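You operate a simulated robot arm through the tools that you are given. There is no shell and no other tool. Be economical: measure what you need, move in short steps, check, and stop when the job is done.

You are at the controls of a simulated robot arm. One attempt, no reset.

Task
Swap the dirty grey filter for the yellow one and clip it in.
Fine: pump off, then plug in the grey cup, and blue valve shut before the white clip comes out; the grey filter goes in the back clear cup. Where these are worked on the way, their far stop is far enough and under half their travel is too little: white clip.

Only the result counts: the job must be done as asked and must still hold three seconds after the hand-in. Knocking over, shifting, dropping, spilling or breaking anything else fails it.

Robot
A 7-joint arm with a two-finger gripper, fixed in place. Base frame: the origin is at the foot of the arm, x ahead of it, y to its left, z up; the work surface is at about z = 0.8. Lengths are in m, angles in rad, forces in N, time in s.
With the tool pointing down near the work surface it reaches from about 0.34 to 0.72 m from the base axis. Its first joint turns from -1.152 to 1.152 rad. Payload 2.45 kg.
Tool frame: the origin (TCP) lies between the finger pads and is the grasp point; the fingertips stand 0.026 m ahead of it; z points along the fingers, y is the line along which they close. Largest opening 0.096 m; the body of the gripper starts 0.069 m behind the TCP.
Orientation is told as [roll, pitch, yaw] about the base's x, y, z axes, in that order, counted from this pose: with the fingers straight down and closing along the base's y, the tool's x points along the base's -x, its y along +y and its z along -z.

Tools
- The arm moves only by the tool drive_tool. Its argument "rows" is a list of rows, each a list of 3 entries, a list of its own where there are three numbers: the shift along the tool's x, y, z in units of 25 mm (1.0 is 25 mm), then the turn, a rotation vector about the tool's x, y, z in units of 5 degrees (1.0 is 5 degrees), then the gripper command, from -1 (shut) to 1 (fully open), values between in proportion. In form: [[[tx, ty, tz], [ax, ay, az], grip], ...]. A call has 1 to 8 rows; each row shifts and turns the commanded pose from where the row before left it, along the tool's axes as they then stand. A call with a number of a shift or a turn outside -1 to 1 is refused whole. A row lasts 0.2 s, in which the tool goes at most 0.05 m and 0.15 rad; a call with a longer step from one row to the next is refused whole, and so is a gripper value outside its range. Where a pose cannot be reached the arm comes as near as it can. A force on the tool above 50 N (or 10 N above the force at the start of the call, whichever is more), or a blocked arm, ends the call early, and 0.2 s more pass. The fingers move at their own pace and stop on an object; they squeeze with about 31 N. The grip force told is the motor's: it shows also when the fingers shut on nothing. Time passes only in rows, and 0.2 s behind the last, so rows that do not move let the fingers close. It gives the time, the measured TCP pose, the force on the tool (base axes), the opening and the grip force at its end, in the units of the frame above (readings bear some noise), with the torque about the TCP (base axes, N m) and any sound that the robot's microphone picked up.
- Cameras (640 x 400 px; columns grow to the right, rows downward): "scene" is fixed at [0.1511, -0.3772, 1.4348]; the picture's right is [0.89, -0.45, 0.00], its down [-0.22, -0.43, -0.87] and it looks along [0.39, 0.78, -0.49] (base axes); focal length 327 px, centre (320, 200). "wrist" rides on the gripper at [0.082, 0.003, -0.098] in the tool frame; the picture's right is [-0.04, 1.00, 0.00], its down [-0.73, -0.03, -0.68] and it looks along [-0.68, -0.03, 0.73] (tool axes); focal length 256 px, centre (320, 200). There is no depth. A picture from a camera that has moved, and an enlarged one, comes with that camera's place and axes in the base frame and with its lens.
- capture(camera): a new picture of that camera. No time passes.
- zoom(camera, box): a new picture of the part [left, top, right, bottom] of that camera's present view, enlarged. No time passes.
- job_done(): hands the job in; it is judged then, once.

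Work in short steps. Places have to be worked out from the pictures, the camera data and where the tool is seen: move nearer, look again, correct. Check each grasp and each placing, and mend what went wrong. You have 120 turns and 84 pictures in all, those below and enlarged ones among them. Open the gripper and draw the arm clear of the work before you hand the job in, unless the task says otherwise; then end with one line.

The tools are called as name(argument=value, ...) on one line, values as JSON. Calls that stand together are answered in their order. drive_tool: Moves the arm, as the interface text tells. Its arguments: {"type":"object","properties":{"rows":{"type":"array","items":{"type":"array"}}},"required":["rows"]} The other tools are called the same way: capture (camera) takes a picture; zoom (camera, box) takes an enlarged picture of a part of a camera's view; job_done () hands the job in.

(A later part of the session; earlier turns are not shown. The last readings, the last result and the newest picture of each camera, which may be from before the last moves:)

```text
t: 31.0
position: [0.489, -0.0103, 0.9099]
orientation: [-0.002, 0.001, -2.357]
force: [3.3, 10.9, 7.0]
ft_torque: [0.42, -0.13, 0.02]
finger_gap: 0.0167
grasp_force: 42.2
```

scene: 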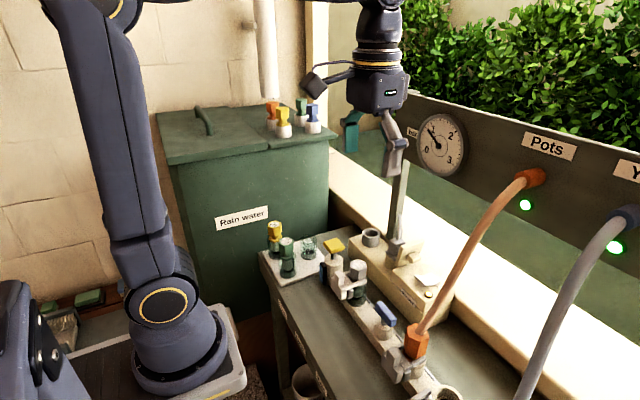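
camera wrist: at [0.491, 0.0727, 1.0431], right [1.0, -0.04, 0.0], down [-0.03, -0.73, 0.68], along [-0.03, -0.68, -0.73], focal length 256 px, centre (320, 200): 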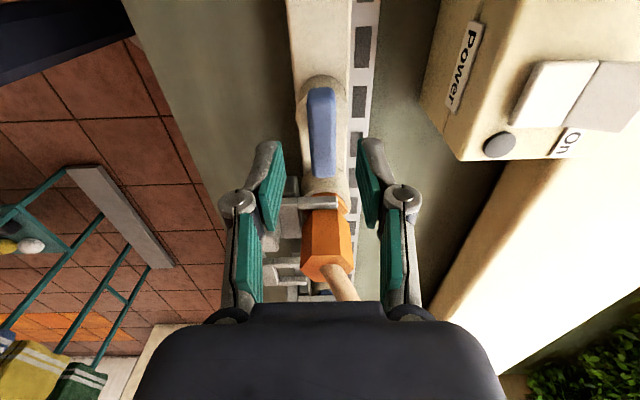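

drive_tool(rows=[[[0.05, -0.05, 0], [0, 0, 1], -1], [[0, 0, 0], [0, 0, 1], -1], [[0, 0, 0], [0, 0, 1], -1], [[0, 0, 0], [0, 0, 1], -1], [[0, 0, 0], [0, 0, 1], -1], [[0, 0, 0], [0, 0, 1], -1]])

zoom(camera="scene", box=[340, 260, 440, 350])

```text
t: 32.4
position: [0.4897, -0.0098, 0.9091]
orientation: [0.0, -0.001, -2.882]
force: [1.1, -5.2, -9.3]
ft_torque: [0.17, -1.18, 0.01]
finger_gap: 0.0168
grasp_force: 42.5
```

```text
4.44 times, centred on (390, 305) of scene
camera zoom: at [0.1512, -0.3774, 1.4347], right [0.89, -0.45, 0.0], down [-0.22, -0.43, -0.87], along [0.39, 0.78, -0.49], focal length 1452 px, centre (9, -267)
```

zoom: 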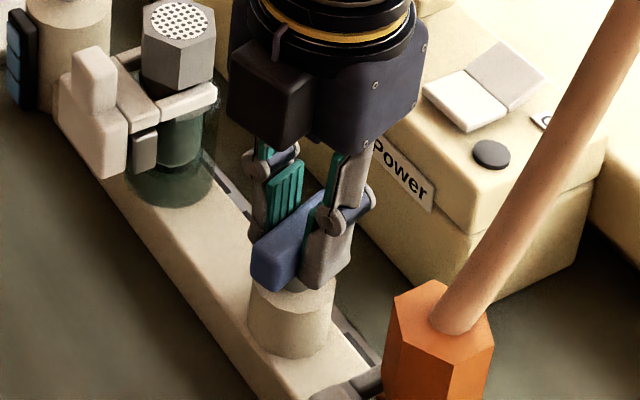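

75° so far with no stop yet. I continue to the stop.

drive_tool(rows=[[[0, 0, 0], [0, 0, 1], -1], [[0, 0, 0], [0, 0, 1], -1], [[0, 0, 0], [0, 0, 1], -1], [[0, 0, 0], [0, 0, 0.6], -1]])

```text
t: 33.4
position: [0.489, -0.0104, 0.9098]
orientation: [0.001, 0.0, 3.09]
force: [1.2, -12.0, 4.7]
ft_torque: [-0.36, 0.5, 1.3]
finger_gap: 0.0178
grasp_force: 42.9
```

The stop is reached at about 90°. I relax, release and rise.

drive_tool(rows=[[[0, 0, 0], [0, 0, -0.6], -1], [[0, 0, 0], [0, 0, 0], -0.1], [[0, 0, 0], [0, 0, 0], -0.1], [[0, 0, -1], [0, 0, 0], -0.1], [[0, 0, -1], [0, 0, 0], -0.1], [[0, 0, -1], [0, 0, 0], -0.1], [[0, 0, -1], [0, 0, 0], -0.1], [[0, 0, -1], [0, 0, 0], -0.1]])

zoom(camera="scene", box=[300, 230, 440, 350])

```text
t: 35.2
position: [0.49, -0.0102, 1.0343]
orientation: [0.0, -0.002, -3.14]
force: [0.0, 0.3, -0.9]
ft_torque: [0.06, -0.01, 0.02]
finger_gap: 0.0429
grasp_force: 0.1
```

```text
3.33 times, centred on (370, 290) of scene
camera zoom: at [0.1511, -0.3772, 1.4348], right [0.89, -0.45, 0.0], down [-0.22, -0.43, -0.87], along [0.39, 0.78, -0.49], focal length 1089 px, centre (153, -100)
```

zoom: 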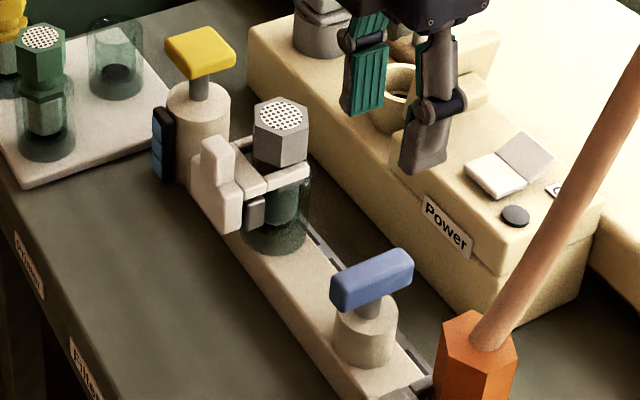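

The blue valve is shut, lying across the rail. I turn the tool back to its base heading.

drive_tool(rows=[[[0, 0, -0.5], [0, 0, -1], -0.1], [[0, 0, -0.5], [0, 0, -1], -0.1], [[0, 0, 0], [0, 0, -1], -0.1], [[0, 0, 0], [0, 0, -1], -0.1], [[0, 0, 0], [0, 0, -1], -0.1], [[0, 0, 0], [0, 0, -1], -0.1], [[0, 0, 0], [0, 0, -1], -0.1], [[0, 0, 0], [0, 0, -1], -0.1]])

drive_tool(rows=[[[0, 0, 0], [0, 0, -1], -0.1], [[0, 0, 0], [0, 0, -1], -0.1], [[0, 0, 0], [0, 0, -1], -0.1], [[0, 0, 0], [0, 0, -1], -0.1], [[0, 0, 0], [0, 0, -1], -0.1], [[0, 0, 0], [0, 0, -1], -0.1], [[0, 0, 0], [0, 0, -1], -0.1], [[0, 0, 0], [0, 0, -1], -0.1]])

drive_tool(rows=[[[0, 0, 0], [0, 0, -1], -0.1], [[0, 0, 0], [0, 0, -1], -0.1], [[0, 0, 0], [0, 0, -1], -0.1], [[0, 0, 0], [0, 0, -1], -0.1], [[0, 0, 0], [0, 0, -1], -0.1], [[0, 0, 0], [0, 0, -1], -0.1], [[0, 0, 0], [0, 0, -1], -0.1], [[0, 0, 0], [0, 0, -1], -0.1]])

drive_tool(rows=[[[0, 0, 0], [0, 0, -1], -0.1], [[0, 0, 0], [0, 0, -1], -0.1], [[0, 0, 0], [0, 0, -1], -0.1], [[0, 0, 0], [0, 0, -1], -0.1], [[0, 0, 0], [0, 0, -1], -0.1], [[0, 0, 0], [0, 0, -1], -0.1], [[0, 0, 0], [0, 0, -1], -0.1], [[0, 0, 0], [0, 0, -1], -0.1]])

drive_tool(rows=[[[0, 0, 0], [0, 0, -1], -0.1], [[0, 0, 0], [0, 0, -1], -0.1], [[0, 0, 0], [0, 0, -1], -0.1], [[0, 0, 0], [0, 0, -1], -0.1], [[1, 1, 0], [0, 0, 0], -0.1], [[1, 1, 0], [0, 0, 0], -0.1], [[0, 1, 0], [0, 0, 0], -0.1], [[0, 1, 0], [0, 0, 0], -0.1]])

capture(camera="wrist")

```text
t: 37.0
position: [0.4903, -0.0083, 1.0596]
orientation: [0.001, 0.0, -2.441]
force: [-0.2, 0.1, 0.6]
ft_torque: [-0.02, -0.01, -0.02]
finger_gap: 0.0434
grasp_force: 0.1
```

```text
t: 38.8
position: [0.4896, -0.0079, 1.0588]
orientation: [0.001, -0.001, -1.743]
force: [0.4, -0.5, 0.0]
ft_torque: [0.0, 0.01, 0.0]
finger_gap: 0.0431
grasp_force: 0.0
```

```text
t: 40.6
position: [0.4902, -0.0093, 1.0578]
orientation: [-0.001, -0.001, -1.043]
force: [0.2, 0.5, 0.2]
ft_torque: [-0.02, -0.04, 0.0]
finger_gap: 0.0432
grasp_force: 0.0
```

```text
t: 42.4
position: [0.4903, -0.0093, 1.057]
orientation: [-0.001, 0.0, -0.347]
force: [-0.7, -0.5, -0.3]
ft_torque: [0.02, 0.03, -0.02]
finger_gap: 0.0433
grasp_force: 0.1
```

```text
t: 44.2
position: [0.4388, 0.0897, 1.0599]
orientation: [0.0, 0.0, 0.001]
force: [-0.4, -0.7, 0.1]
ft_torque: [0.0, 0.0, 0.03]
finger_gap: 0.0431
grasp_force: 0.0
```

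```text
39 pictures are left
camera wrist: at [0.3572, 0.0934, 1.1578], right [0.04, 1.0, 0.0], down [0.73, -0.03, 0.68], along [0.68, -0.03, -0.73], focal length 256 px, centre (320, 200)
```

wrist: 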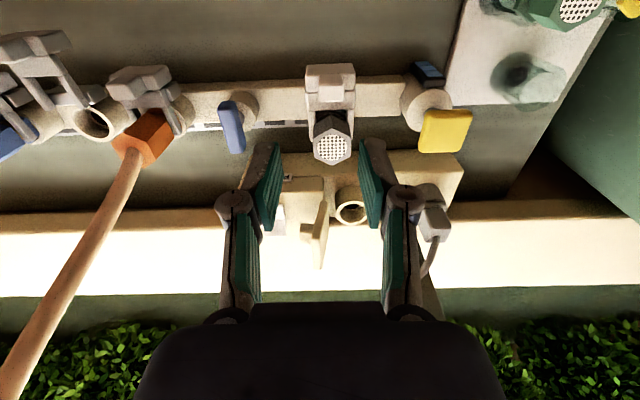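

I zoom on the clip and filter.

zoom(camera="wrist", box=[270, 40, 390, 180])

zoom(camera="scene", box=[310, 245, 390, 315])

```text
2.86 times, centred on (330, 110) of wrist
camera zoom: at [0.3572, 0.0934, 1.1578], right [0.04, 1.0, 0.0], down [0.73, -0.03, 0.68], along [0.68, -0.03, -0.73], focal length 731 px, centre (291, 457)
```

zoom: 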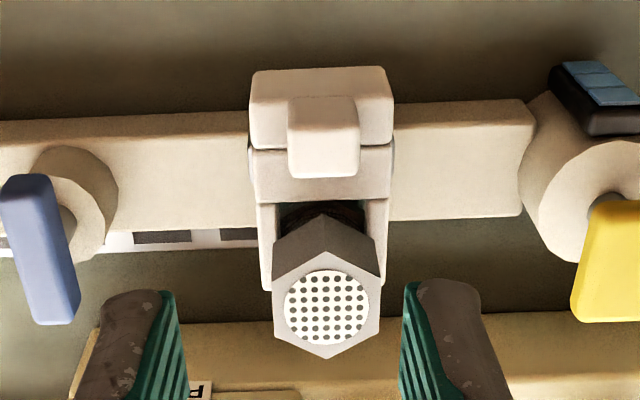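

```text
5.71 times, centred on (350, 280) of scene
camera zoom: at [0.151, -0.3772, 1.4348], right [0.89, -0.45, 0.0], down [-0.22, -0.43, -0.87], along [0.39, 0.78, -0.49], focal length 1867 px, centre (149, -257)
```

zoom: 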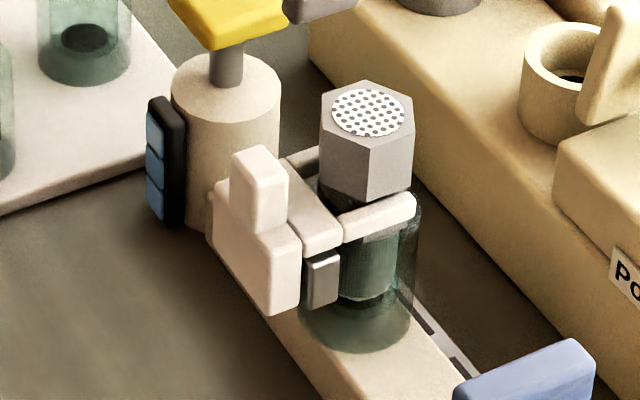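

The clip has a raised tab with its top at about (0.441, 0.099, 0.936), 22 mm wide. I descend over it.

drive_tool(rows=[[[-0.09, 0.37, 0.8], [0, 0, 0], -0.1], [[0, 0, 1], [0, 0, 0], -0.1], [[0, 0, 1], [0, 0, 0], -0.1], [[0, 0, 0.9], [0, 0, 0], -0.1], [[0, 0, 0], [0, 0, 0], -0.1]])

zoom(camera="scene", box=[300, 225, 390, 315])

zoom(camera="wrist", box=[230, 20, 410, 220])

```text
t: 45.4
position: [0.4432, 0.0999, 0.9647]
orientation: [0.001, -0.002, 0.0]
force: [-0.1, 0.1, -0.3]
ft_torque: [-0.02, 0.02, -0.02]
finger_gap: 0.0433
grasp_force: 0.1
```

```text
4.44 times, centred on (345, 270) of scene
camera zoom: at [0.1511, -0.3772, 1.4348], right [0.89, -0.45, 0.0], down [-0.22, -0.43, -0.87], along [0.39, 0.78, -0.49], focal length 1452 px, centre (209, -111)
```

zoom: 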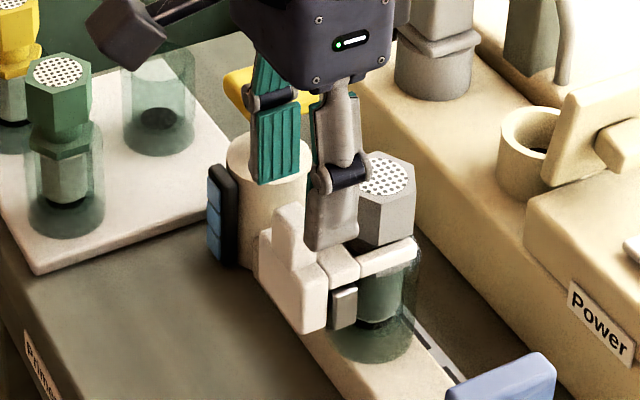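

```text
2.00 times, centred on (320, 120) of wrist
camera zoom: at [0.3611, 0.1026, 1.0636], right [0.04, 1.0, 0.0], down [0.73, -0.03, 0.68], along [0.68, -0.03, -0.73], focal length 512 px, centre (320, 360)
```

zoom: 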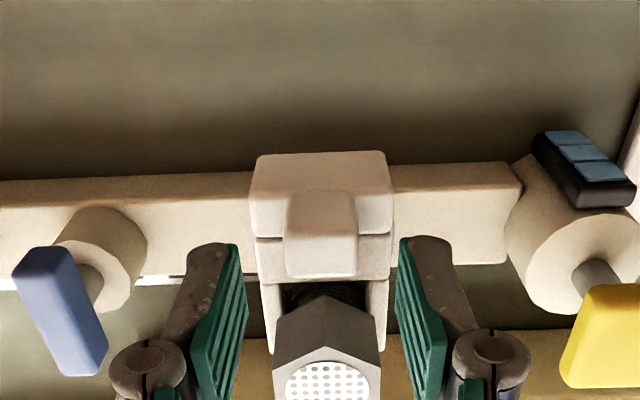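

The tab sits at x of about 0.438. I shift slightly, lower and close.

drive_tool(rows=[[[0.16, -0.02, 0.3], [0, 0, 0], -0.1], [[0, 0, 0.3], [0, 0, 0], -0.1], [[0, 0, 0.27], [0, 0, 0], -0.1], [[0, 0, 0], [0, 0, 0], -1], [[0, 0, 0], [0, 0, 0], -1], [[0, 0, 0], [0, 0, 0], -1]])

```text
t: 46.8
position: [0.4385, 0.0993, 0.9447]
orientation: [0.0, -0.001, -0.001]
force: [0.6, -0.9, -4.5]
ft_torque: [-0.02, -0.32, -0.02]
finger_gap: 0.0215
grasp_force: 44.0
```

Tab gripped (21.5 mm). I pull the clip towards the base in 5 mm steps.

drive_tool(rows=[[[0.2, 0, 0], [0, 0, 0], -1], [[0.2, 0, 0], [0, 0, 0], -1], [[0.2, 0, 0], [0, 0, 0], -1], [[0.2, 0, 0], [0, 0, 0], -1]])

zoom(camera="scene", box=[300, 225, 390, 315])

```text
t: 47.8
position: [0.4176, 0.1001, 0.9434]
orientation: [-0.001, -0.001, 0.001]
force: [0.9, 5.0, -9.2]
ft_torque: [0.14, 0.0, 0.01]
finger_gap: 0.0212
grasp_force: 44.7
```

```text
4.44 times, centred on (345, 270) of scene
camera zoom: at [0.1512, -0.3771, 1.4348], right [0.89, -0.45, 0.0], down [-0.22, -0.43, -0.87], along [0.39, 0.78, -0.49], focal length 1452 px, centre (209, -111)
```

zoom: 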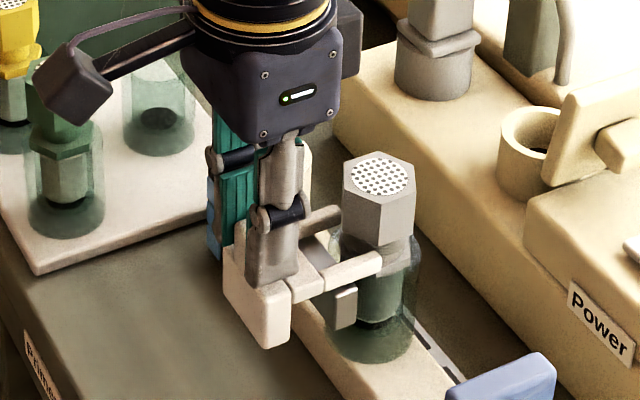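

The clip slides. I keep pulling to its far stop.

drive_tool(rows=[[[0.2, 0, 0], [0, 0, 0], -1], [[0.2, 0, 0], [0, 0, 0], -1], [[0.2, 0, 0], [0, 0, 0], -1], [[0.2, 0, 0], [0, 0, 0], -1]])

zoom(camera="scene", box=[300, 225, 390, 315])

```text
t: 48.8
position: [0.401, 0.0999, 0.9453]
orientation: [0.002, -0.01, 0.001]
force: [21.7, 10.1, -26.1]
ft_torque: [0.23, -0.56, 0.01]
finger_gap: 0.0217
grasp_force: 44.5
```

```text
4.44 times, centred on (345, 270) of scene
camera zoom: at [0.152, -0.3769, 1.4348], right [0.89, -0.45, 0.0], down [-0.22, -0.43, -0.87], along [0.39, 0.78, -0.49], focal length 1452 px, centre (209, -111)
```

zoom: 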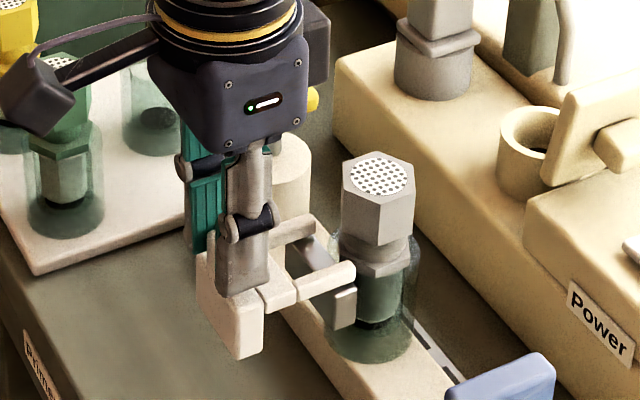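

The far stop is reached (22 N, about 36 mm of travel), and the fork is clear of the filter. I release and rise.

drive_tool(rows=[[[-0.08, 0, 0], [0, 0, 0], -1], [[0, 0, 0], [0, 0, 0], 0], [[0, 0, 0], [0, 0, 0], 0.1], [[0, 0, -1], [0, 0, 0], 0.1], [[0, 0, -1], [0, 0, 0], 0.1], [[0, 0, -1], [0, 0, 0], 0.1], [[0, 0, -1], [0, 0, 0], 0.1], [[0, 0, -1], [0, 0, 0], 0.1]])

capture(camera="wrist")

zoom(camera="scene", box=[250, 210, 390, 315])

```text
t: 50.6
position: [0.3994, 0.0991, 1.0681]
orientation: [0.001, -0.001, 0.003]
force: [0.5, 0.2, 0.4]
ft_torque: [0.01, -0.04, 0.02]
finger_gap: 0.0527
grasp_force: 0.1
```

```text
32 pictures are left
camera wrist: at [0.3172, 0.1025, 1.167], right [0.04, 1.0, 0.0], down [0.73, -0.03, 0.68], along [0.68, -0.03, -0.73], focal length 256 px, centre (320, 200)
```

wrist: 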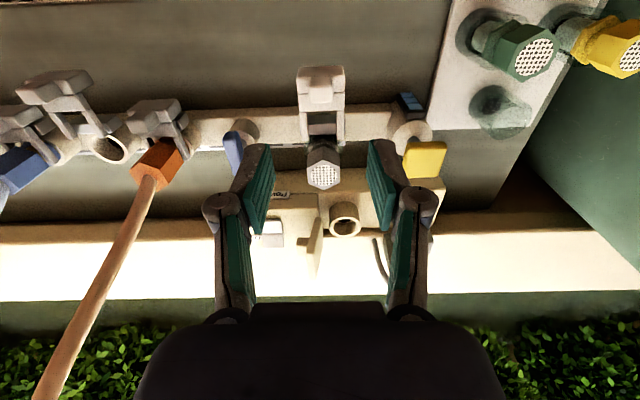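

```text
3.81 times, centred on (320, 262) of scene
camera zoom: at [0.1511, -0.3772, 1.4348], right [0.89, -0.45, 0.0], down [-0.22, -0.43, -0.87], along [0.39, 0.78, -0.49], focal length 1245 px, centre (320, -38)
```

zoom: 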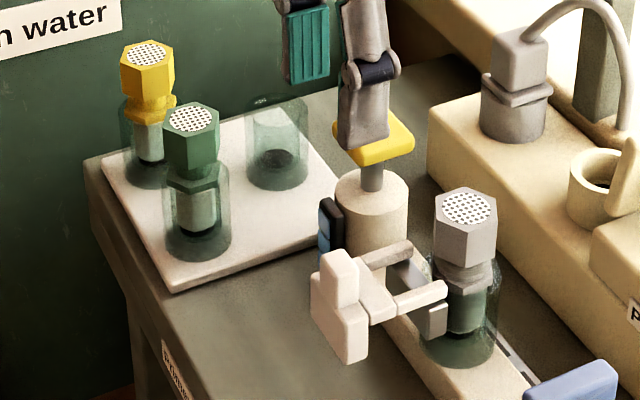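

The clip is out. Next comes the grey filter, whose hex head is about 35 mm across its flats at (0.487, 0.099) with its top at 0.944. I move above it.

drive_tool(rows=[[[-0.88, 0, 0.3], [0, 0, 0], 0.1], [[-0.88, 0, 0.3], [0, 0, 0], 0.1], [[-0.88, 0, 0.3], [0, 0, 0], 0.1], [[-0.88, 0, 0.3], [0, 0, 0], 0.1], [[0, 0, 0.9], [0, 0, 0], 0.1], [[0, 0, 0.9], [0, 0, 0], 0.1], [[0, 0, 0], [0, 0, 0], 0.1]])

capture(camera="wrist")

zoom(camera="scene", box=[320, 210, 400, 310])

```text
t: 52.2
position: [0.4885, 0.0981, 0.9935]
orientation: [-0.001, -0.002, 0.0]
force: [0.6, 0.2, 0.5]
ft_torque: [0.0, -0.02, 0.0]
finger_gap: 0.0527
grasp_force: 0.1
```

```text
30 pictures are left
camera wrist: at [0.4055, 0.1023, 1.092], right [0.04, 1.0, 0.0], down [0.73, -0.03, 0.68], along [0.68, -0.03, -0.73], focal length 256 px, centre (320, 200)
```

wrist: 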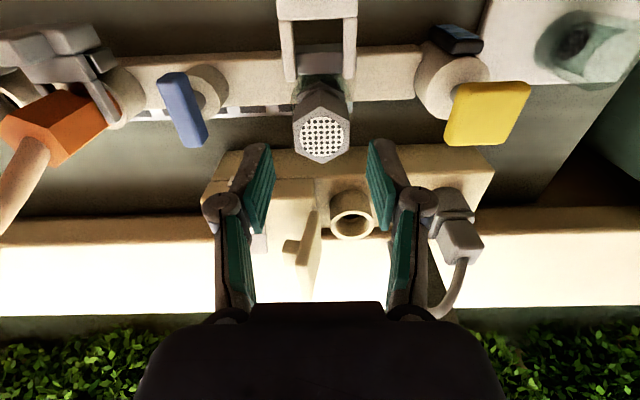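

```text
4.00 times, centred on (360, 260) of scene
camera zoom: at [0.1511, -0.3772, 1.4348], right [0.89, -0.45, 0.0], down [-0.22, -0.43, -0.87], along [0.39, 0.78, -0.49], focal length 1307 px, centre (160, -40)
```

zoom: 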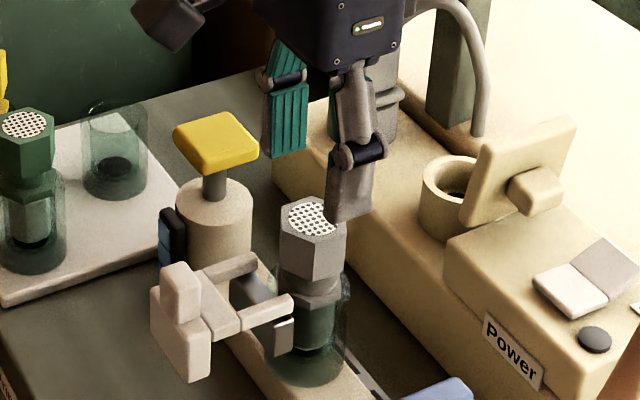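

Centred within about 1 mm. I lower and grip.

drive_tool(rows=[[[0, 0.06, 0.7], [0, 0, 0], 0.1], [[0, 0, 0.7], [0, 0, 0], 0.1], [[0, 0, 0.62], [0, 0, 0], 0.1], [[0, 0, 0], [0, 0, 0], -1], [[0, 0, 0], [0, 0, 0], -1], [[0, 0, 0], [0, 0, 0], -1]])

```text
t: 53.6
position: [0.4873, 0.102, 0.9434]
orientation: [0.0, -0.001, 0.002]
force: [-0.1, -0.1, -0.3]
ft_torque: [-0.01, -0.02, 0.05]
finger_gap: 0.0364
grasp_force: 31.0
```

Gripped at 36 mm. I lift straight up.

drive_tool(rows=[[[0, 0, -0.4], [0, 0, 0], -1], [[0, 0, -0.4], [0, 0, 0], -1], [[0, 0, -0.5], [0, 0, 0], -1], [[0, 0, -0.7], [0, 0, 0], -1], [[0, 0, -0.8], [0, 0, 0], -1], [[0, 0, -0.8], [0, 0, 0], -1], [[0, 0, -0.8], [0, 0, 0], -1]])

capture(camera="scene")

```text
t: 55.2
position: [0.4874, 0.1011, 1.0539]
orientation: [0.001, 0.001, 0.001]
force: [0.2, 0.2, -0.5]
ft_torque: [0.03, -0.01, -0.02]
finger_gap: 0.0366
grasp_force: 30.7
```

```text
28 pictures are left
```

scene: 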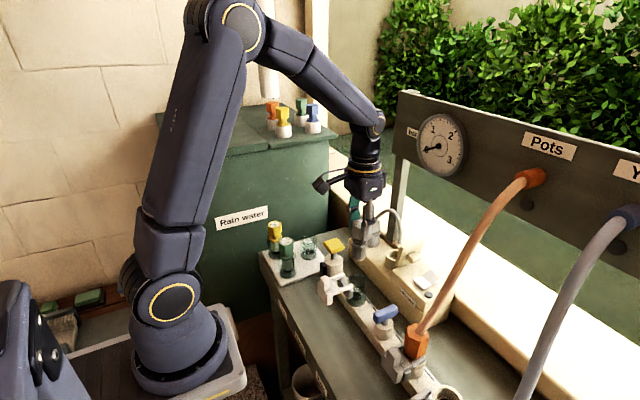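

The grey filter is held. I raise a bit more and carry it towards the empty cup, estimated at (0.469, 0.337).

drive_tool(rows=[[[0, 0, -0.8], [0, 0, 0], -1], [[0, 0.4, -0.8], [0, 0, 0], -1], [[0.1, 1, 0], [0, 0, 0], -1], [[0.1, 1, 0], [0, 0, 0], -1], [[0.1, 1, 0], [0, 0, 0], -1], [[0.1, 1, 0], [0, 0, 0], -1], [[0.1, 1, 0], [0, 0, 0], -1], [[0.1, 1, 0], [0, 0, 0], -1]])

drive_tool(rows=[[[0, 0.8, 0], [0, 0, 0], -1], [[0, 0.8, 0], [0, 0, 0], -1], [[0, 0.6, 0], [0, 0, 0], -1], [[0, 0, 0], [0, 0, 0], -1]])

capture(camera="wrist")

zoom(camera="scene", box=[250, 170, 370, 300])

```text
t: 57.0
position: [0.4724, 0.2613, 1.0944]
orientation: [0.001, 0.0, 0.0]
force: [-0.7, -0.5, -0.5]
ft_torque: [0.0, 0.01, 0.02]
finger_gap: 0.0366
grasp_force: 30.9
```

```text
t: 58.0
position: [0.4718, 0.3175, 1.093]
orientation: [-0.001, 0.001, 0.0]
force: [0.7, 0.1, 0.3]
ft_torque: [0.03, -0.01, 0.01]
finger_gap: 0.0366
grasp_force: 30.3
```

```text
27 pictures are left
camera wrist: at [0.39, 0.3207, 1.1922], right [0.04, 1.0, 0.0], down [0.73, -0.03, 0.68], along [0.68, -0.03, -0.73], focal length 256 px, centre (320, 200)
```

wrist: 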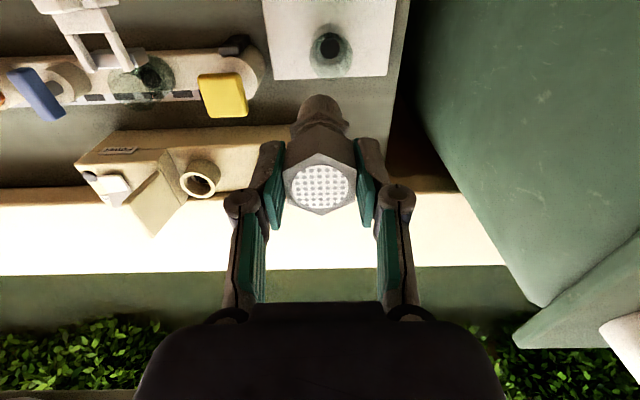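

```text
3.08 times, centred on (310, 235) of scene
camera zoom: at [0.1511, -0.3772, 1.4348], right [0.89, -0.45, 0.0], down [-0.22, -0.43, -0.87], along [0.39, 0.78, -0.49], focal length 1005 px, centre (351, 92)
```

zoom: 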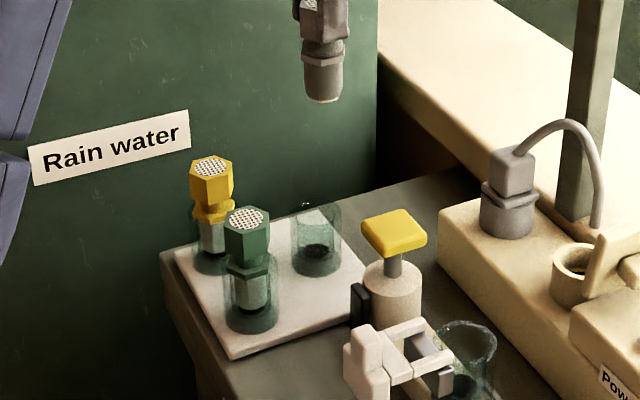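

The empty cup is centred at about (0.470, 0.331) with its rim at about 0.872. I align and lower to just above the rim.

drive_tool(rows=[[[0.1, 0.54, 0.6], [0, 0, 0], -1], [[0, 0, 1], [0, 0, 0], -1], [[0, 0, 1], [0, 0, 0], -1], [[0, 0, 0.8], [0, 0, 0], -1], [[0, 0, 0.7], [0, 0, 0], -1], [[0, 0, 0], [0, 0, 0], -1]])

zoom(camera="scene", box=[270, 190, 350, 280])

zoom(camera="wrist", box=[220, 0, 420, 220])

```text
t: 59.4
position: [0.4713, 0.3298, 0.9913]
orientation: [0.0, 0.0, 0.001]
force: [1.1, 0.0, -1.1]
ft_torque: [0.0, 0.0, 0.0]
finger_gap: 0.0369
grasp_force: 30.2
```

```text
4.44 times, centred on (310, 235) of scene
camera zoom: at [0.1511, -0.3772, 1.4348], right [0.89, -0.45, 0.0], down [-0.22, -0.43, -0.87], along [0.39, 0.78, -0.49], focal length 1452 px, centre (364, 44)
```

zoom: 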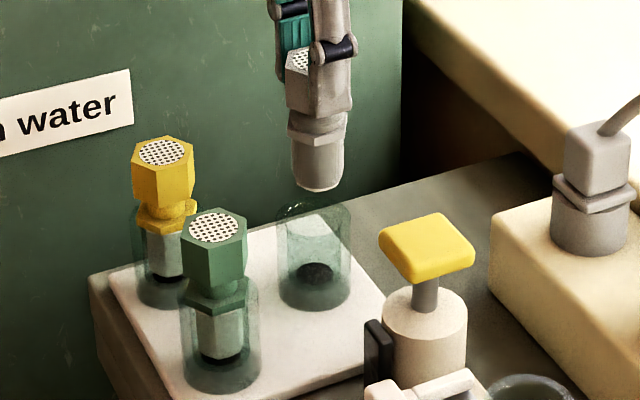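

```text
1.82 times, centred on (320, 110) of wrist
camera zoom: at [0.3891, 0.333, 1.0893], right [0.04, 1.0, 0.0], down [0.73, -0.03, 0.68], along [0.68, -0.03, -0.73], focal length 465 px, centre (320, 364)
```

zoom: 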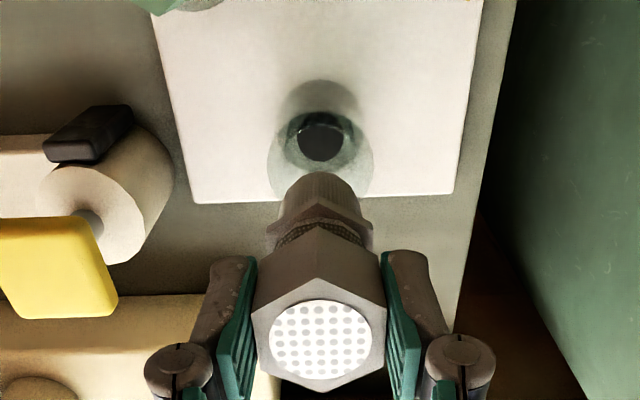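

Aligned; the filter looks about 3 mm ahead of the TCP in x. I shift back by that and lower in.

drive_tool(rows=[[[0.12, 0, 0.3], [0, 0, 0], -1], [[0, 0, 0.5], [0, 0, 0], -1], [[0, 0, 0.5], [0, 0, 0], -1], [[0, 0, 0.5], [0, 0, 0], -1], [[0, 0, 0.4], [0, 0, 0], -1]])

zoom(camera="scene", box=[270, 200, 350, 290])

```text
t: 60.6
position: [0.4693, 0.3285, 0.9369]
orientation: [-0.001, -0.001, 0.001]
force: [1.3, 0.5, -0.8]
ft_torque: [-0.02, -0.03, -0.02]
finger_gap: 0.0365
grasp_force: 31.0
```

```text
4.44 times, centred on (310, 245) of scene
camera zoom: at [0.1511, -0.3772, 1.4348], right [0.89, -0.45, 0.0], down [-0.22, -0.43, -0.87], along [0.39, 0.78, -0.49], focal length 1452 px, centre (364, 0)
```

zoom: 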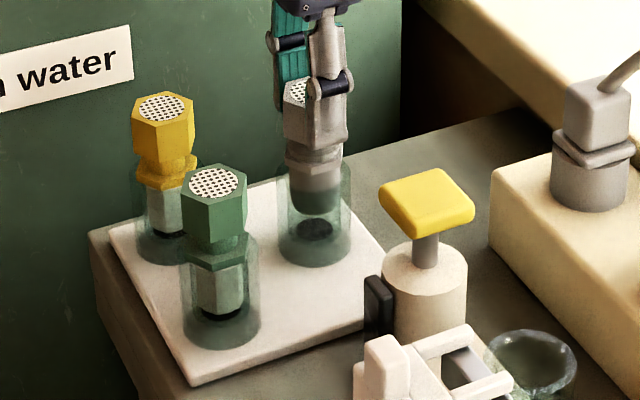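

It is entering the cup cleanly. I lower the last stretch gently until contact.

drive_tool(rows=[[[0, 0, 0.2], [0, 0, 0], -1], [[0, 0, 0.2], [0, 0, 0], -1], [[0, 0, 0.12], [0, 0, 0], -1]])

```text
t: 61.4
position: [0.4683, 0.3306, 0.9224]
orientation: [0.0, 0.001, 0.003]
force: [0.6, 0.2, 0.0]
ft_torque: [0.02, 0.0, -0.01]
finger_gap: 0.0364
grasp_force: 31.0
```

drive_tool(rows=[[[0, 0, 0.12], [0, 0, 0], -1], [[0, 0, 0.12], [0, 0, 0], -1], [[0, 0, 0.08], [0, 0, 0], -1]])

zoom(camera="scene", box=[270, 200, 350, 290])

```text
t: 62.2
position: [0.4687, 0.3305, 0.9168]
orientation: [0.003, -0.004, -0.001]
force: [1.8, -0.3, 20.6]
ft_torque: [0.02, -0.09, -0.02]
finger_gap: 0.0367
grasp_force: 30.8
```

```text
4.44 times, centred on (310, 245) of scene
camera zoom: at [0.1508, -0.3774, 1.4348], right [0.89, -0.45, 0.0], down [-0.22, -0.43, -0.87], along [0.39, 0.78, -0.49], focal length 1452 px, centre (364, 0)
```

zoom: 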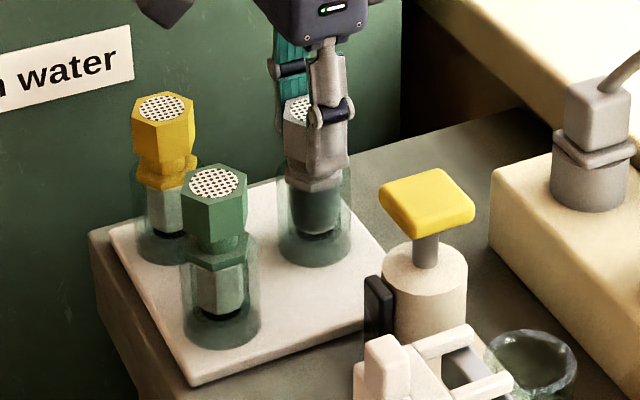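

Seated with 21 N. I release and rise.

drive_tool(rows=[[[0, 0, -0.08], [0, 0, 0], -1], [[0, 0, 0], [0, 0, 0], 0.1], [[0, 0, 0], [0, 0, 0], 0.1], [[0, 0, -1], [0, 0, 0], 0.1], [[0, 0, -1], [0, 0, 0], 0.1], [[0, 0, -1], [0, 0, 0], 0.1], [[0, 0, -1], [0, 0, 0], 0.1], [[0.5, 0, -1], [0, 0, 0], 0.1]])

drive_tool(rows=[[[1, 0, 0], [0, 0, 0], 0.1], [[1, 0, 0], [0, 0, 0], 0.1], [[1, 0, 0], [0, 0, 0], 0.1], [[0, 0, 0], [0, 0, 0], 0.1]])

capture(camera="wrist")

zoom(camera="scene", box=[250, 200, 350, 300])

```text
t: 64.0
position: [0.4546, 0.3294, 1.0415]
orientation: [0.0, 0.0, 0.001]
force: [0.2, -0.1, 0.4]
ft_torque: [0.0, 0.01, 0.02]
finger_gap: 0.0529
grasp_force: 0.1
```

```text
t: 65.0
position: [0.3804, 0.3286, 1.0408]
orientation: [-0.001, 0.0, 0.001]
force: [-0.8, 0.3, 0.1]
ft_torque: [0.04, 0.0, -0.01]
finger_gap: 0.0528
grasp_force: 0.0
```

```text
21 pictures are left
camera wrist: at [0.2974, 0.3317, 1.1389], right [0.04, 1.0, 0.0], down [0.73, -0.03, 0.68], along [0.68, -0.03, -0.73], focal length 256 px, centre (320, 200)
```

wrist: 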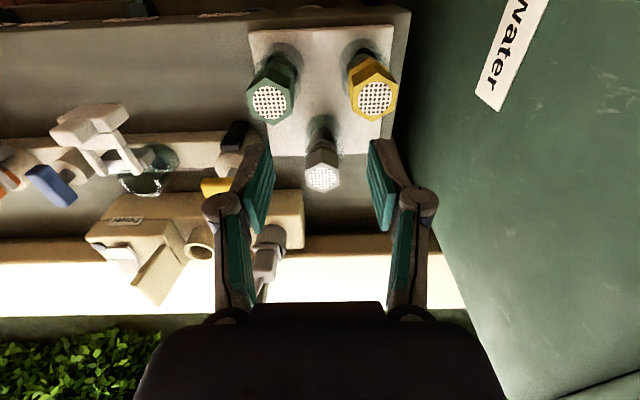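

```text
4.00 times, centred on (300, 250) of scene
camera zoom: at [0.1511, -0.3772, 1.4348], right [0.89, -0.45, 0.0], down [-0.22, -0.43, -0.87], along [0.39, 0.78, -0.49], focal length 1307 px, centre (400, 0)
```

zoom: 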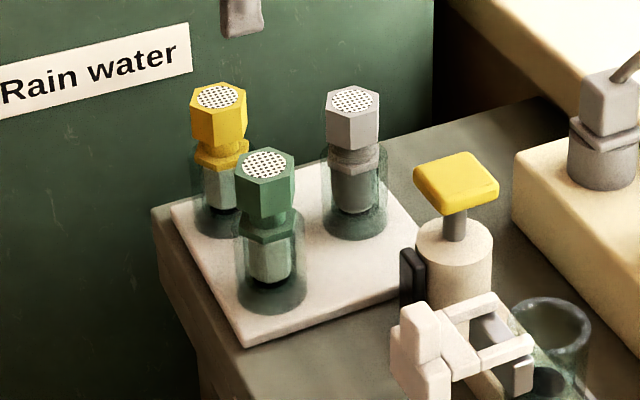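

The grey filter stands in the back cup. The yellow one is at about (0.384, 0.376) with its top at 0.918, and the tank wall at y of about 0.487 leaves room. I move above it and check how the hex is oriented.

drive_tool(rows=[[[-0.08, 0.9, 0.4], [0, 0, 0], 0.1], [[-0.08, 0.98, 0.6], [0, 0, 0], 0.1], [[0, 0, 0.7], [0, 0, 0], 0.1], [[0, 0, 0.7], [0, 0, 0], 0.1], [[0, 0, 0], [0, 0, 0], 0.1]])

zoom(camera="wrist", box=[210, 60, 430, 230])

zoom(camera="scene", box=[240, 170, 340, 290])

```text
t: 66.2
position: [0.3829, 0.3772, 0.9826]
orientation: [0.0, 0.001, 0.0]
force: [-0.6, 0.3, 0.0]
ft_torque: [0.02, -0.01, -0.01]
finger_gap: 0.0528
grasp_force: 0.2
```

```text
2.35 times, centred on (320, 145) of wrist
camera zoom: at [0.3014, 0.3801, 1.0803], right [0.04, 1.0, 0.0], down [0.73, -0.03, 0.68], along [0.68, -0.03, -0.73], focal length 602 px, centre (320, 329)
```

zoom: 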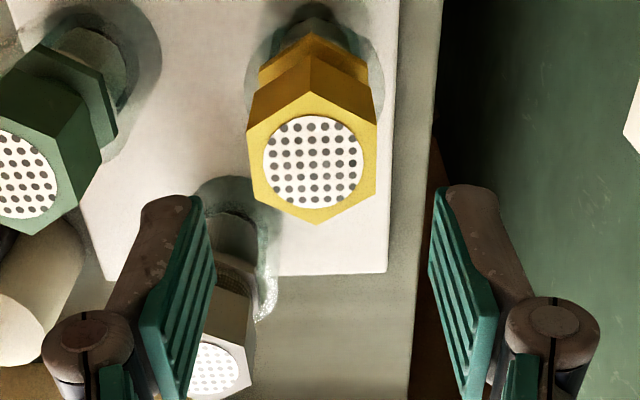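

```text
3.33 times, centred on (290, 230) of scene
camera zoom: at [0.1511, -0.3772, 1.4348], right [0.89, -0.45, 0.0], down [-0.22, -0.43, -0.87], along [0.39, 0.78, -0.49], focal length 1089 px, centre (420, 100)
```

zoom: 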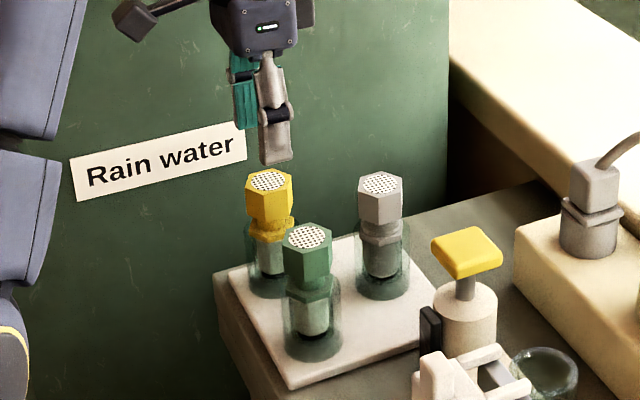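

The flats face the fingers. I adjust by 2–3 mm, lower and grip.

drive_tool(rows=[[[-0.06, -0.1, 0.6], [0, 0, 0], 0.1], [[0, 0, 0.7], [0, 0, 0], 0.1], [[0, 0, 0.7], [0, 0, 0], 0.1], [[0, 0, 0.6], [0, 0, 0], 0.1], [[0, 0, 0], [0, 0, 0], 0.1]])

zoom(camera="wrist", box=[210, 60, 430, 230])

```text
t: 67.4
position: [0.384, 0.3759, 0.9186]
orientation: [-0.001, -0.001, -0.001]
force: [-0.1, 0.9, 0.2]
ft_torque: [0.05, 0.01, 0.0]
finger_gap: 0.053
grasp_force: 0.0
```

```text
2.35 times, centred on (320, 145) of wrist
camera zoom: at [0.3024, 0.3783, 1.0163], right [0.04, 1.0, 0.0], down [0.73, -0.03, 0.68], along [0.68, -0.03, -0.73], focal length 602 px, centre (320, 329)
```

zoom: 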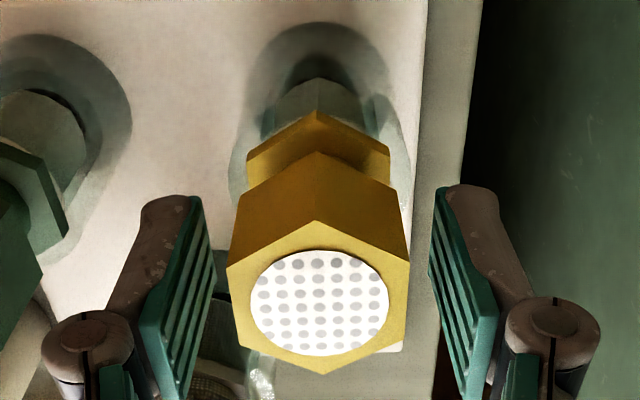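

Centred between the pads. I close and lift.

drive_tool(rows=[[[0, 0, 0.04], [0, 0, 0], -1], [[0, 0, 0], [0, 0, 0], -1], [[0, 0, 0], [0, 0, 0], -1], [[0, 0, -0.3], [0, 0, 0], -1], [[0, 0, -0.4], [0, 0, 0], -1], [[0, 0, -0.6], [0, 0, 0], -1], [[0, 0, -0.8], [0, 0, 0], -1], [[0, 0, -0.9], [0, 0, 0], -1]])

drive_tool(rows=[[[0, 0, -1], [0, 0, 0], -1], [[0, 0, -1], [0, 0, 0], -1], [[0, 0, -1], [0, 0, 0], -1], [[0, 0, -1], [0, 0, 0], -1]])

zoom(camera="scene", box=[240, 130, 380, 300])

```text
t: 69.2
position: [0.3847, 0.3734, 0.9916]
orientation: [-0.001, 0.001, 0.0]
force: [-0.8, 0.8, -0.8]
ft_torque: [-0.02, 0.02, 0.0]
finger_gap: 0.0364
grasp_force: 31.1
```

```text
t: 70.2
position: [0.3877, 0.3749, 1.0912]
orientation: [0.0, 0.001, 0.002]
force: [0.0, -0.5, 0.4]
ft_torque: [0.02, 0.0, -0.05]
finger_gap: 0.0366
grasp_force: 31.2
```

```text
2.35 times, centred on (310, 215) of scene
camera zoom: at [0.1511, -0.3772, 1.4348], right [0.89, -0.45, 0.0], down [-0.22, -0.43, -0.87], along [0.39, 0.78, -0.49], focal length 769 px, centre (344, 165)
```

zoom: 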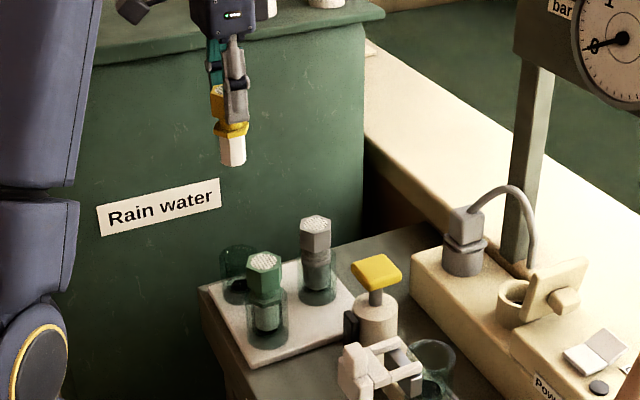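

Yellow filter lifted. I carry it above the housing at (0.488, 0.100).

drive_tool(rows=[[[-0.5, -1, 0], [0, 0, 0], -1], [[-0.5, -1, 0], [0, 0, 0], -1], [[-0.5, -1, 0], [0, 0, 0], -1], [[-0.5, -1, 0], [0, 0, 0], -1], [[-0.5, -1, 0], [0, 0, 0], -1], [[-0.5, -1, 0], [0, 0, 0], -1], [[-0.5, -1, 0], [0, 0, 0], -1], [[-0.5, -1, 0], [0, 0, 0], -1]])

drive_tool(rows=[[[0, -1, 0], [0, 0, 0], -1], [[0, -1, 0], [0, 0, 0], -1], [[0, -0.96, 0], [0, 0, 0], -1], [[0, 0, 0.6], [0, 0, 0], -1], [[0, 0, 0.6], [0, 0, 0], -1], [[0, 0, 0], [0, 0, 0], -1]])

capture(camera="wrist")

zoom(camera="scene", box=[310, 200, 410, 320])

```text
t: 72.0
position: [0.4858, 0.1746, 1.0892]
orientation: [0.0, 0.001, -0.001]
force: [-0.6, -0.5, 0.7]
ft_torque: [0.02, -0.02, -0.03]
finger_gap: 0.0365
grasp_force: 31.1
```

```text
t: 73.4
position: [0.4859, 0.0996, 1.0626]
orientation: [-0.001, -0.001, 0.002]
force: [-0.1, 1.0, 0.2]
ft_torque: [0.04, -0.03, 0.02]
finger_gap: 0.0367
grasp_force: 30.8
```

```text
15 pictures are left
camera wrist: at [0.4027, 0.1034, 1.1601], right [0.04, 1.0, 0.0], down [0.73, -0.03, 0.68], along [0.68, -0.03, -0.73], focal length 256 px, centre (320, 200)
```

wrist: 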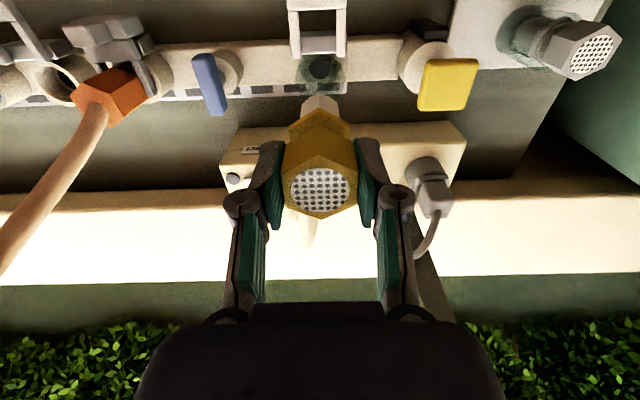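

```text
3.33 times, centred on (360, 260) of scene
camera zoom: at [0.1511, -0.3772, 1.4348], right [0.89, -0.45, 0.0], down [-0.22, -0.43, -0.87], along [0.39, 0.78, -0.49], focal length 1089 px, centre (187, 0)
```

zoom: 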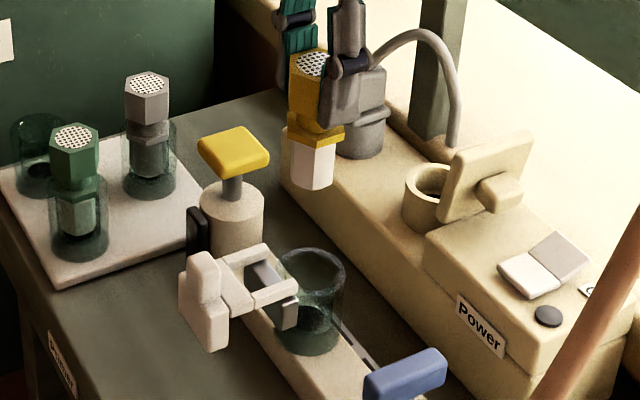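

Housing axis comes to about (0.489, 0.100). I shift 2 mm forward and lower to just above the rim.

drive_tool(rows=[[[-0.09, 0, 0.8], [0, 0, 0], -1], [[0, 0, 0.8], [0, 0, 0], -1], [[0, 0, 0.8], [0, 0, 0], -1], [[0, 0, 0.4], [0, 0, 0], -1], [[0, 0, 0], [0, 0, 0], -1]])

zoom(camera="scene", box=[320, 230, 390, 310])

zoom(camera="wrist", box=[240, 20, 400, 220])

```text
t: 74.6
position: [0.4876, 0.1002, 0.9915]
orientation: [0.001, 0.0, 0.0]
force: [0.5, -0.4, -1.1]
ft_torque: [-0.03, -0.02, -0.01]
finger_gap: 0.0367
grasp_force: 31.5
```

```text
5.00 times, centred on (355, 270) of scene
camera zoom: at [0.1511, -0.3772, 1.4348], right [0.89, -0.45, 0.0], down [-0.22, -0.43, -0.87], along [0.39, 0.78, -0.49], focal length 1634 px, centre (145, -150)
```

zoom: 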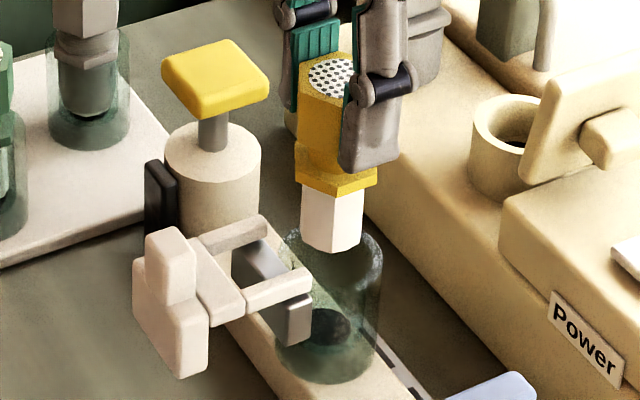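

```text
2.00 times, centred on (320, 120) of wrist
camera zoom: at [0.4059, 0.1033, 1.0905], right [0.04, 1.0, 0.0], down [0.73, -0.03, 0.68], along [0.68, -0.03, -0.73], focal length 512 px, centre (320, 360)
```

zoom: 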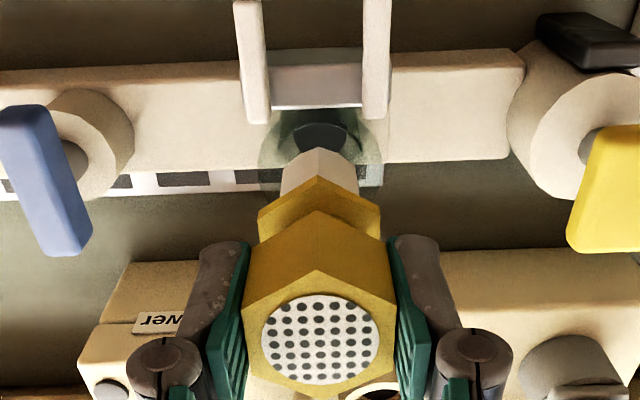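

Lined up in both views. I lower into the housing.

drive_tool(rows=[[[0, 0, 0.4], [0, 0, 0], -1], [[0, 0, 0.4], [0, 0, 0], -1], [[0, 0, 0.4], [0, 0, 0], -1], [[0, 0, 0.4], [0, 0, 0], -1], [[0, 0, 0.16], [0, 0, 0], -1]])

```text
t: 75.8
position: [0.4876, 0.0991, 0.9471]
orientation: [0.0, 0.0, 0.0]
force: [-0.4, -0.5, -0.4]
ft_torque: [0.02, 0.0, -0.03]
finger_gap: 0.0366
grasp_force: 31.1
```

drive_tool(rows=[[[0, 0, 0.12], [0, 0, 0], -1], [[0, 0, 0.12], [0, 0, 0], -1], [[0, 0, 0.06], [0, 0, 0], -1]])

```text
t: 76.6
position: [0.4884, 0.0998, 0.9389]
orientation: [0.001, 0.001, 0.0]
force: [1.4, -0.2, -0.7]
ft_torque: [0.02, 0.03, 0.03]
finger_gap: 0.0368
grasp_force: 30.9
```

There is still no contact at 0.939, lower than I expected, so I look.

zoom(camera="scene", box=[320, 230, 390, 310])

```text
5.00 times, centred on (355, 270) of scene
camera zoom: at [0.1511, -0.3772, 1.4348], right [0.89, -0.45, 0.0], down [-0.22, -0.43, -0.87], along [0.39, 0.78, -0.49], focal length 1634 px, centre (145, -150)
```

zoom: 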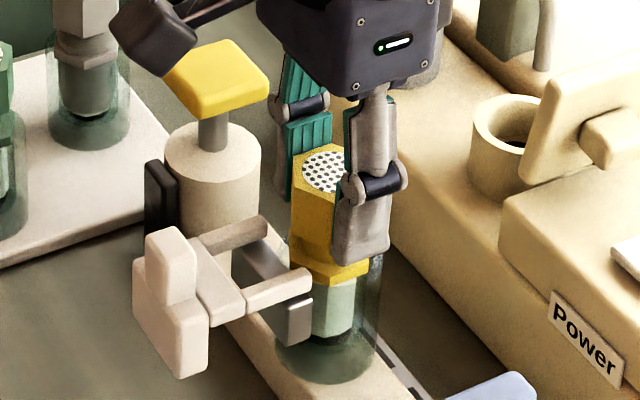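

The head is now at the same height the grey one had. I lower gently to contact.

drive_tool(rows=[[[0, 0, 0.08], [0, 0, 0], -1], [[0, 0, 0.08], [0, 0, 0], -1], [[0, 0, 0.06], [0, 0, 0], -1]])

```text
t: 77.4
position: [0.4874, 0.1008, 0.9352]
orientation: [0.001, -0.002, -0.002]
force: [-3.6, -1.9, 18.8]
ft_torque: [-0.05, 0.09, 0.01]
finger_gap: 0.0361
grasp_force: 31.2
```

Contact at about 0.936 with 19 N. I release, rise and check the seating.

drive_tool(rows=[[[0, 0, -0.06], [0, 0, 0], -1], [[0, 0, 0], [0, 0, 0], 0.1], [[0, 0, 0], [0, 0, 0], 0.1], [[0, 0, -1], [0, 0, 0], 0.1], [[0, 0, -1], [0, 0, 0], 0.1], [[0, 0, -1], [0, 0, 0], 0.1], [[0, 0, -1], [0, 0, 0], 0.1], [[0.8, 0, -1], [0, 0, 0], 0.1]])

drive_tool(rows=[[[1, 0, 0], [0, 0, 0], -0.1], [[1, 0, 0], [0, 0, 0], -0.1], [[0.64, 0, 0], [0, 0, 0], -0.1], [[0, 0, 0], [0, 0, 0], -0.1]])

zoom(camera="scene", box=[310, 245, 390, 315])

zoom(camera="wrist", box=[230, 40, 410, 210])

```text
t: 79.2
position: [0.4666, 0.1015, 1.0623]
orientation: [0.0, -0.001, 0.001]
force: [0.2, 0.5, 0.1]
ft_torque: [0.04, 0.0, -0.02]
finger_gap: 0.0527
grasp_force: 0.1
```

```text
t: 80.2
position: [0.4016, 0.1015, 1.0605]
orientation: [0.0, -0.001, 0.0]
force: [-0.2, 0.1, -0.2]
ft_torque: [-0.02, 0.06, -0.04]
finger_gap: 0.0435
grasp_force: 0.1
```

```text
5.71 times, centred on (350, 280) of scene
camera zoom: at [0.1511, -0.3772, 1.4348], right [0.89, -0.45, 0.0], down [-0.22, -0.43, -0.87], along [0.39, 0.78, -0.49], focal length 1867 px, centre (149, -257)
```

zoom: 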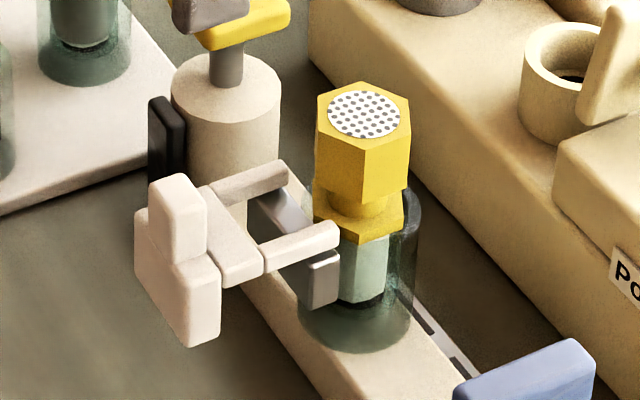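

```text
2.35 times, centred on (320, 125) of wrist
camera zoom: at [0.3198, 0.1043, 1.159], right [0.04, 1.0, 0.0], down [0.73, -0.03, 0.68], along [0.68, -0.03, -0.73], focal length 602 px, centre (320, 376)
```

zoom: 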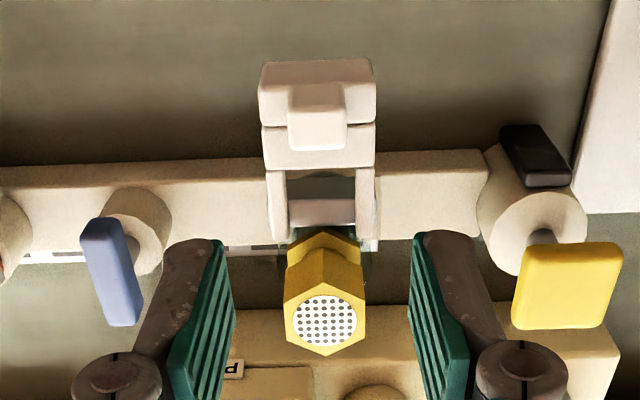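

Yellow sits at the height grey had, with its neck groove at fork level. I descend on the clip tab and grip it.

drive_tool(rows=[[[0, -0.06, 1], [0, 0, 0], -0.1], [[0, 0, 1], [0, 0, 0], -0.1], [[0, 0, 1], [0, 0, 0], -0.1], [[0, 0, 1], [0, 0, 0], -0.1], [[0, 0, 0.62], [0, 0, 0], -0.1], [[0, 0, 0], [0, 0, 0], -1], [[0, 0, 0], [0, 0, 0], -1], [[0, 0, 0], [0, 0, 0], -1]])

```text
t: 82.0
position: [0.4025, 0.1007, 0.9459]
orientation: [-0.001, -0.001, -0.001]
force: [0.1, 0.7, -9.3]
ft_torque: [0.04, -0.77, 0.0]
finger_gap: 0.0216
grasp_force: 43.2
```

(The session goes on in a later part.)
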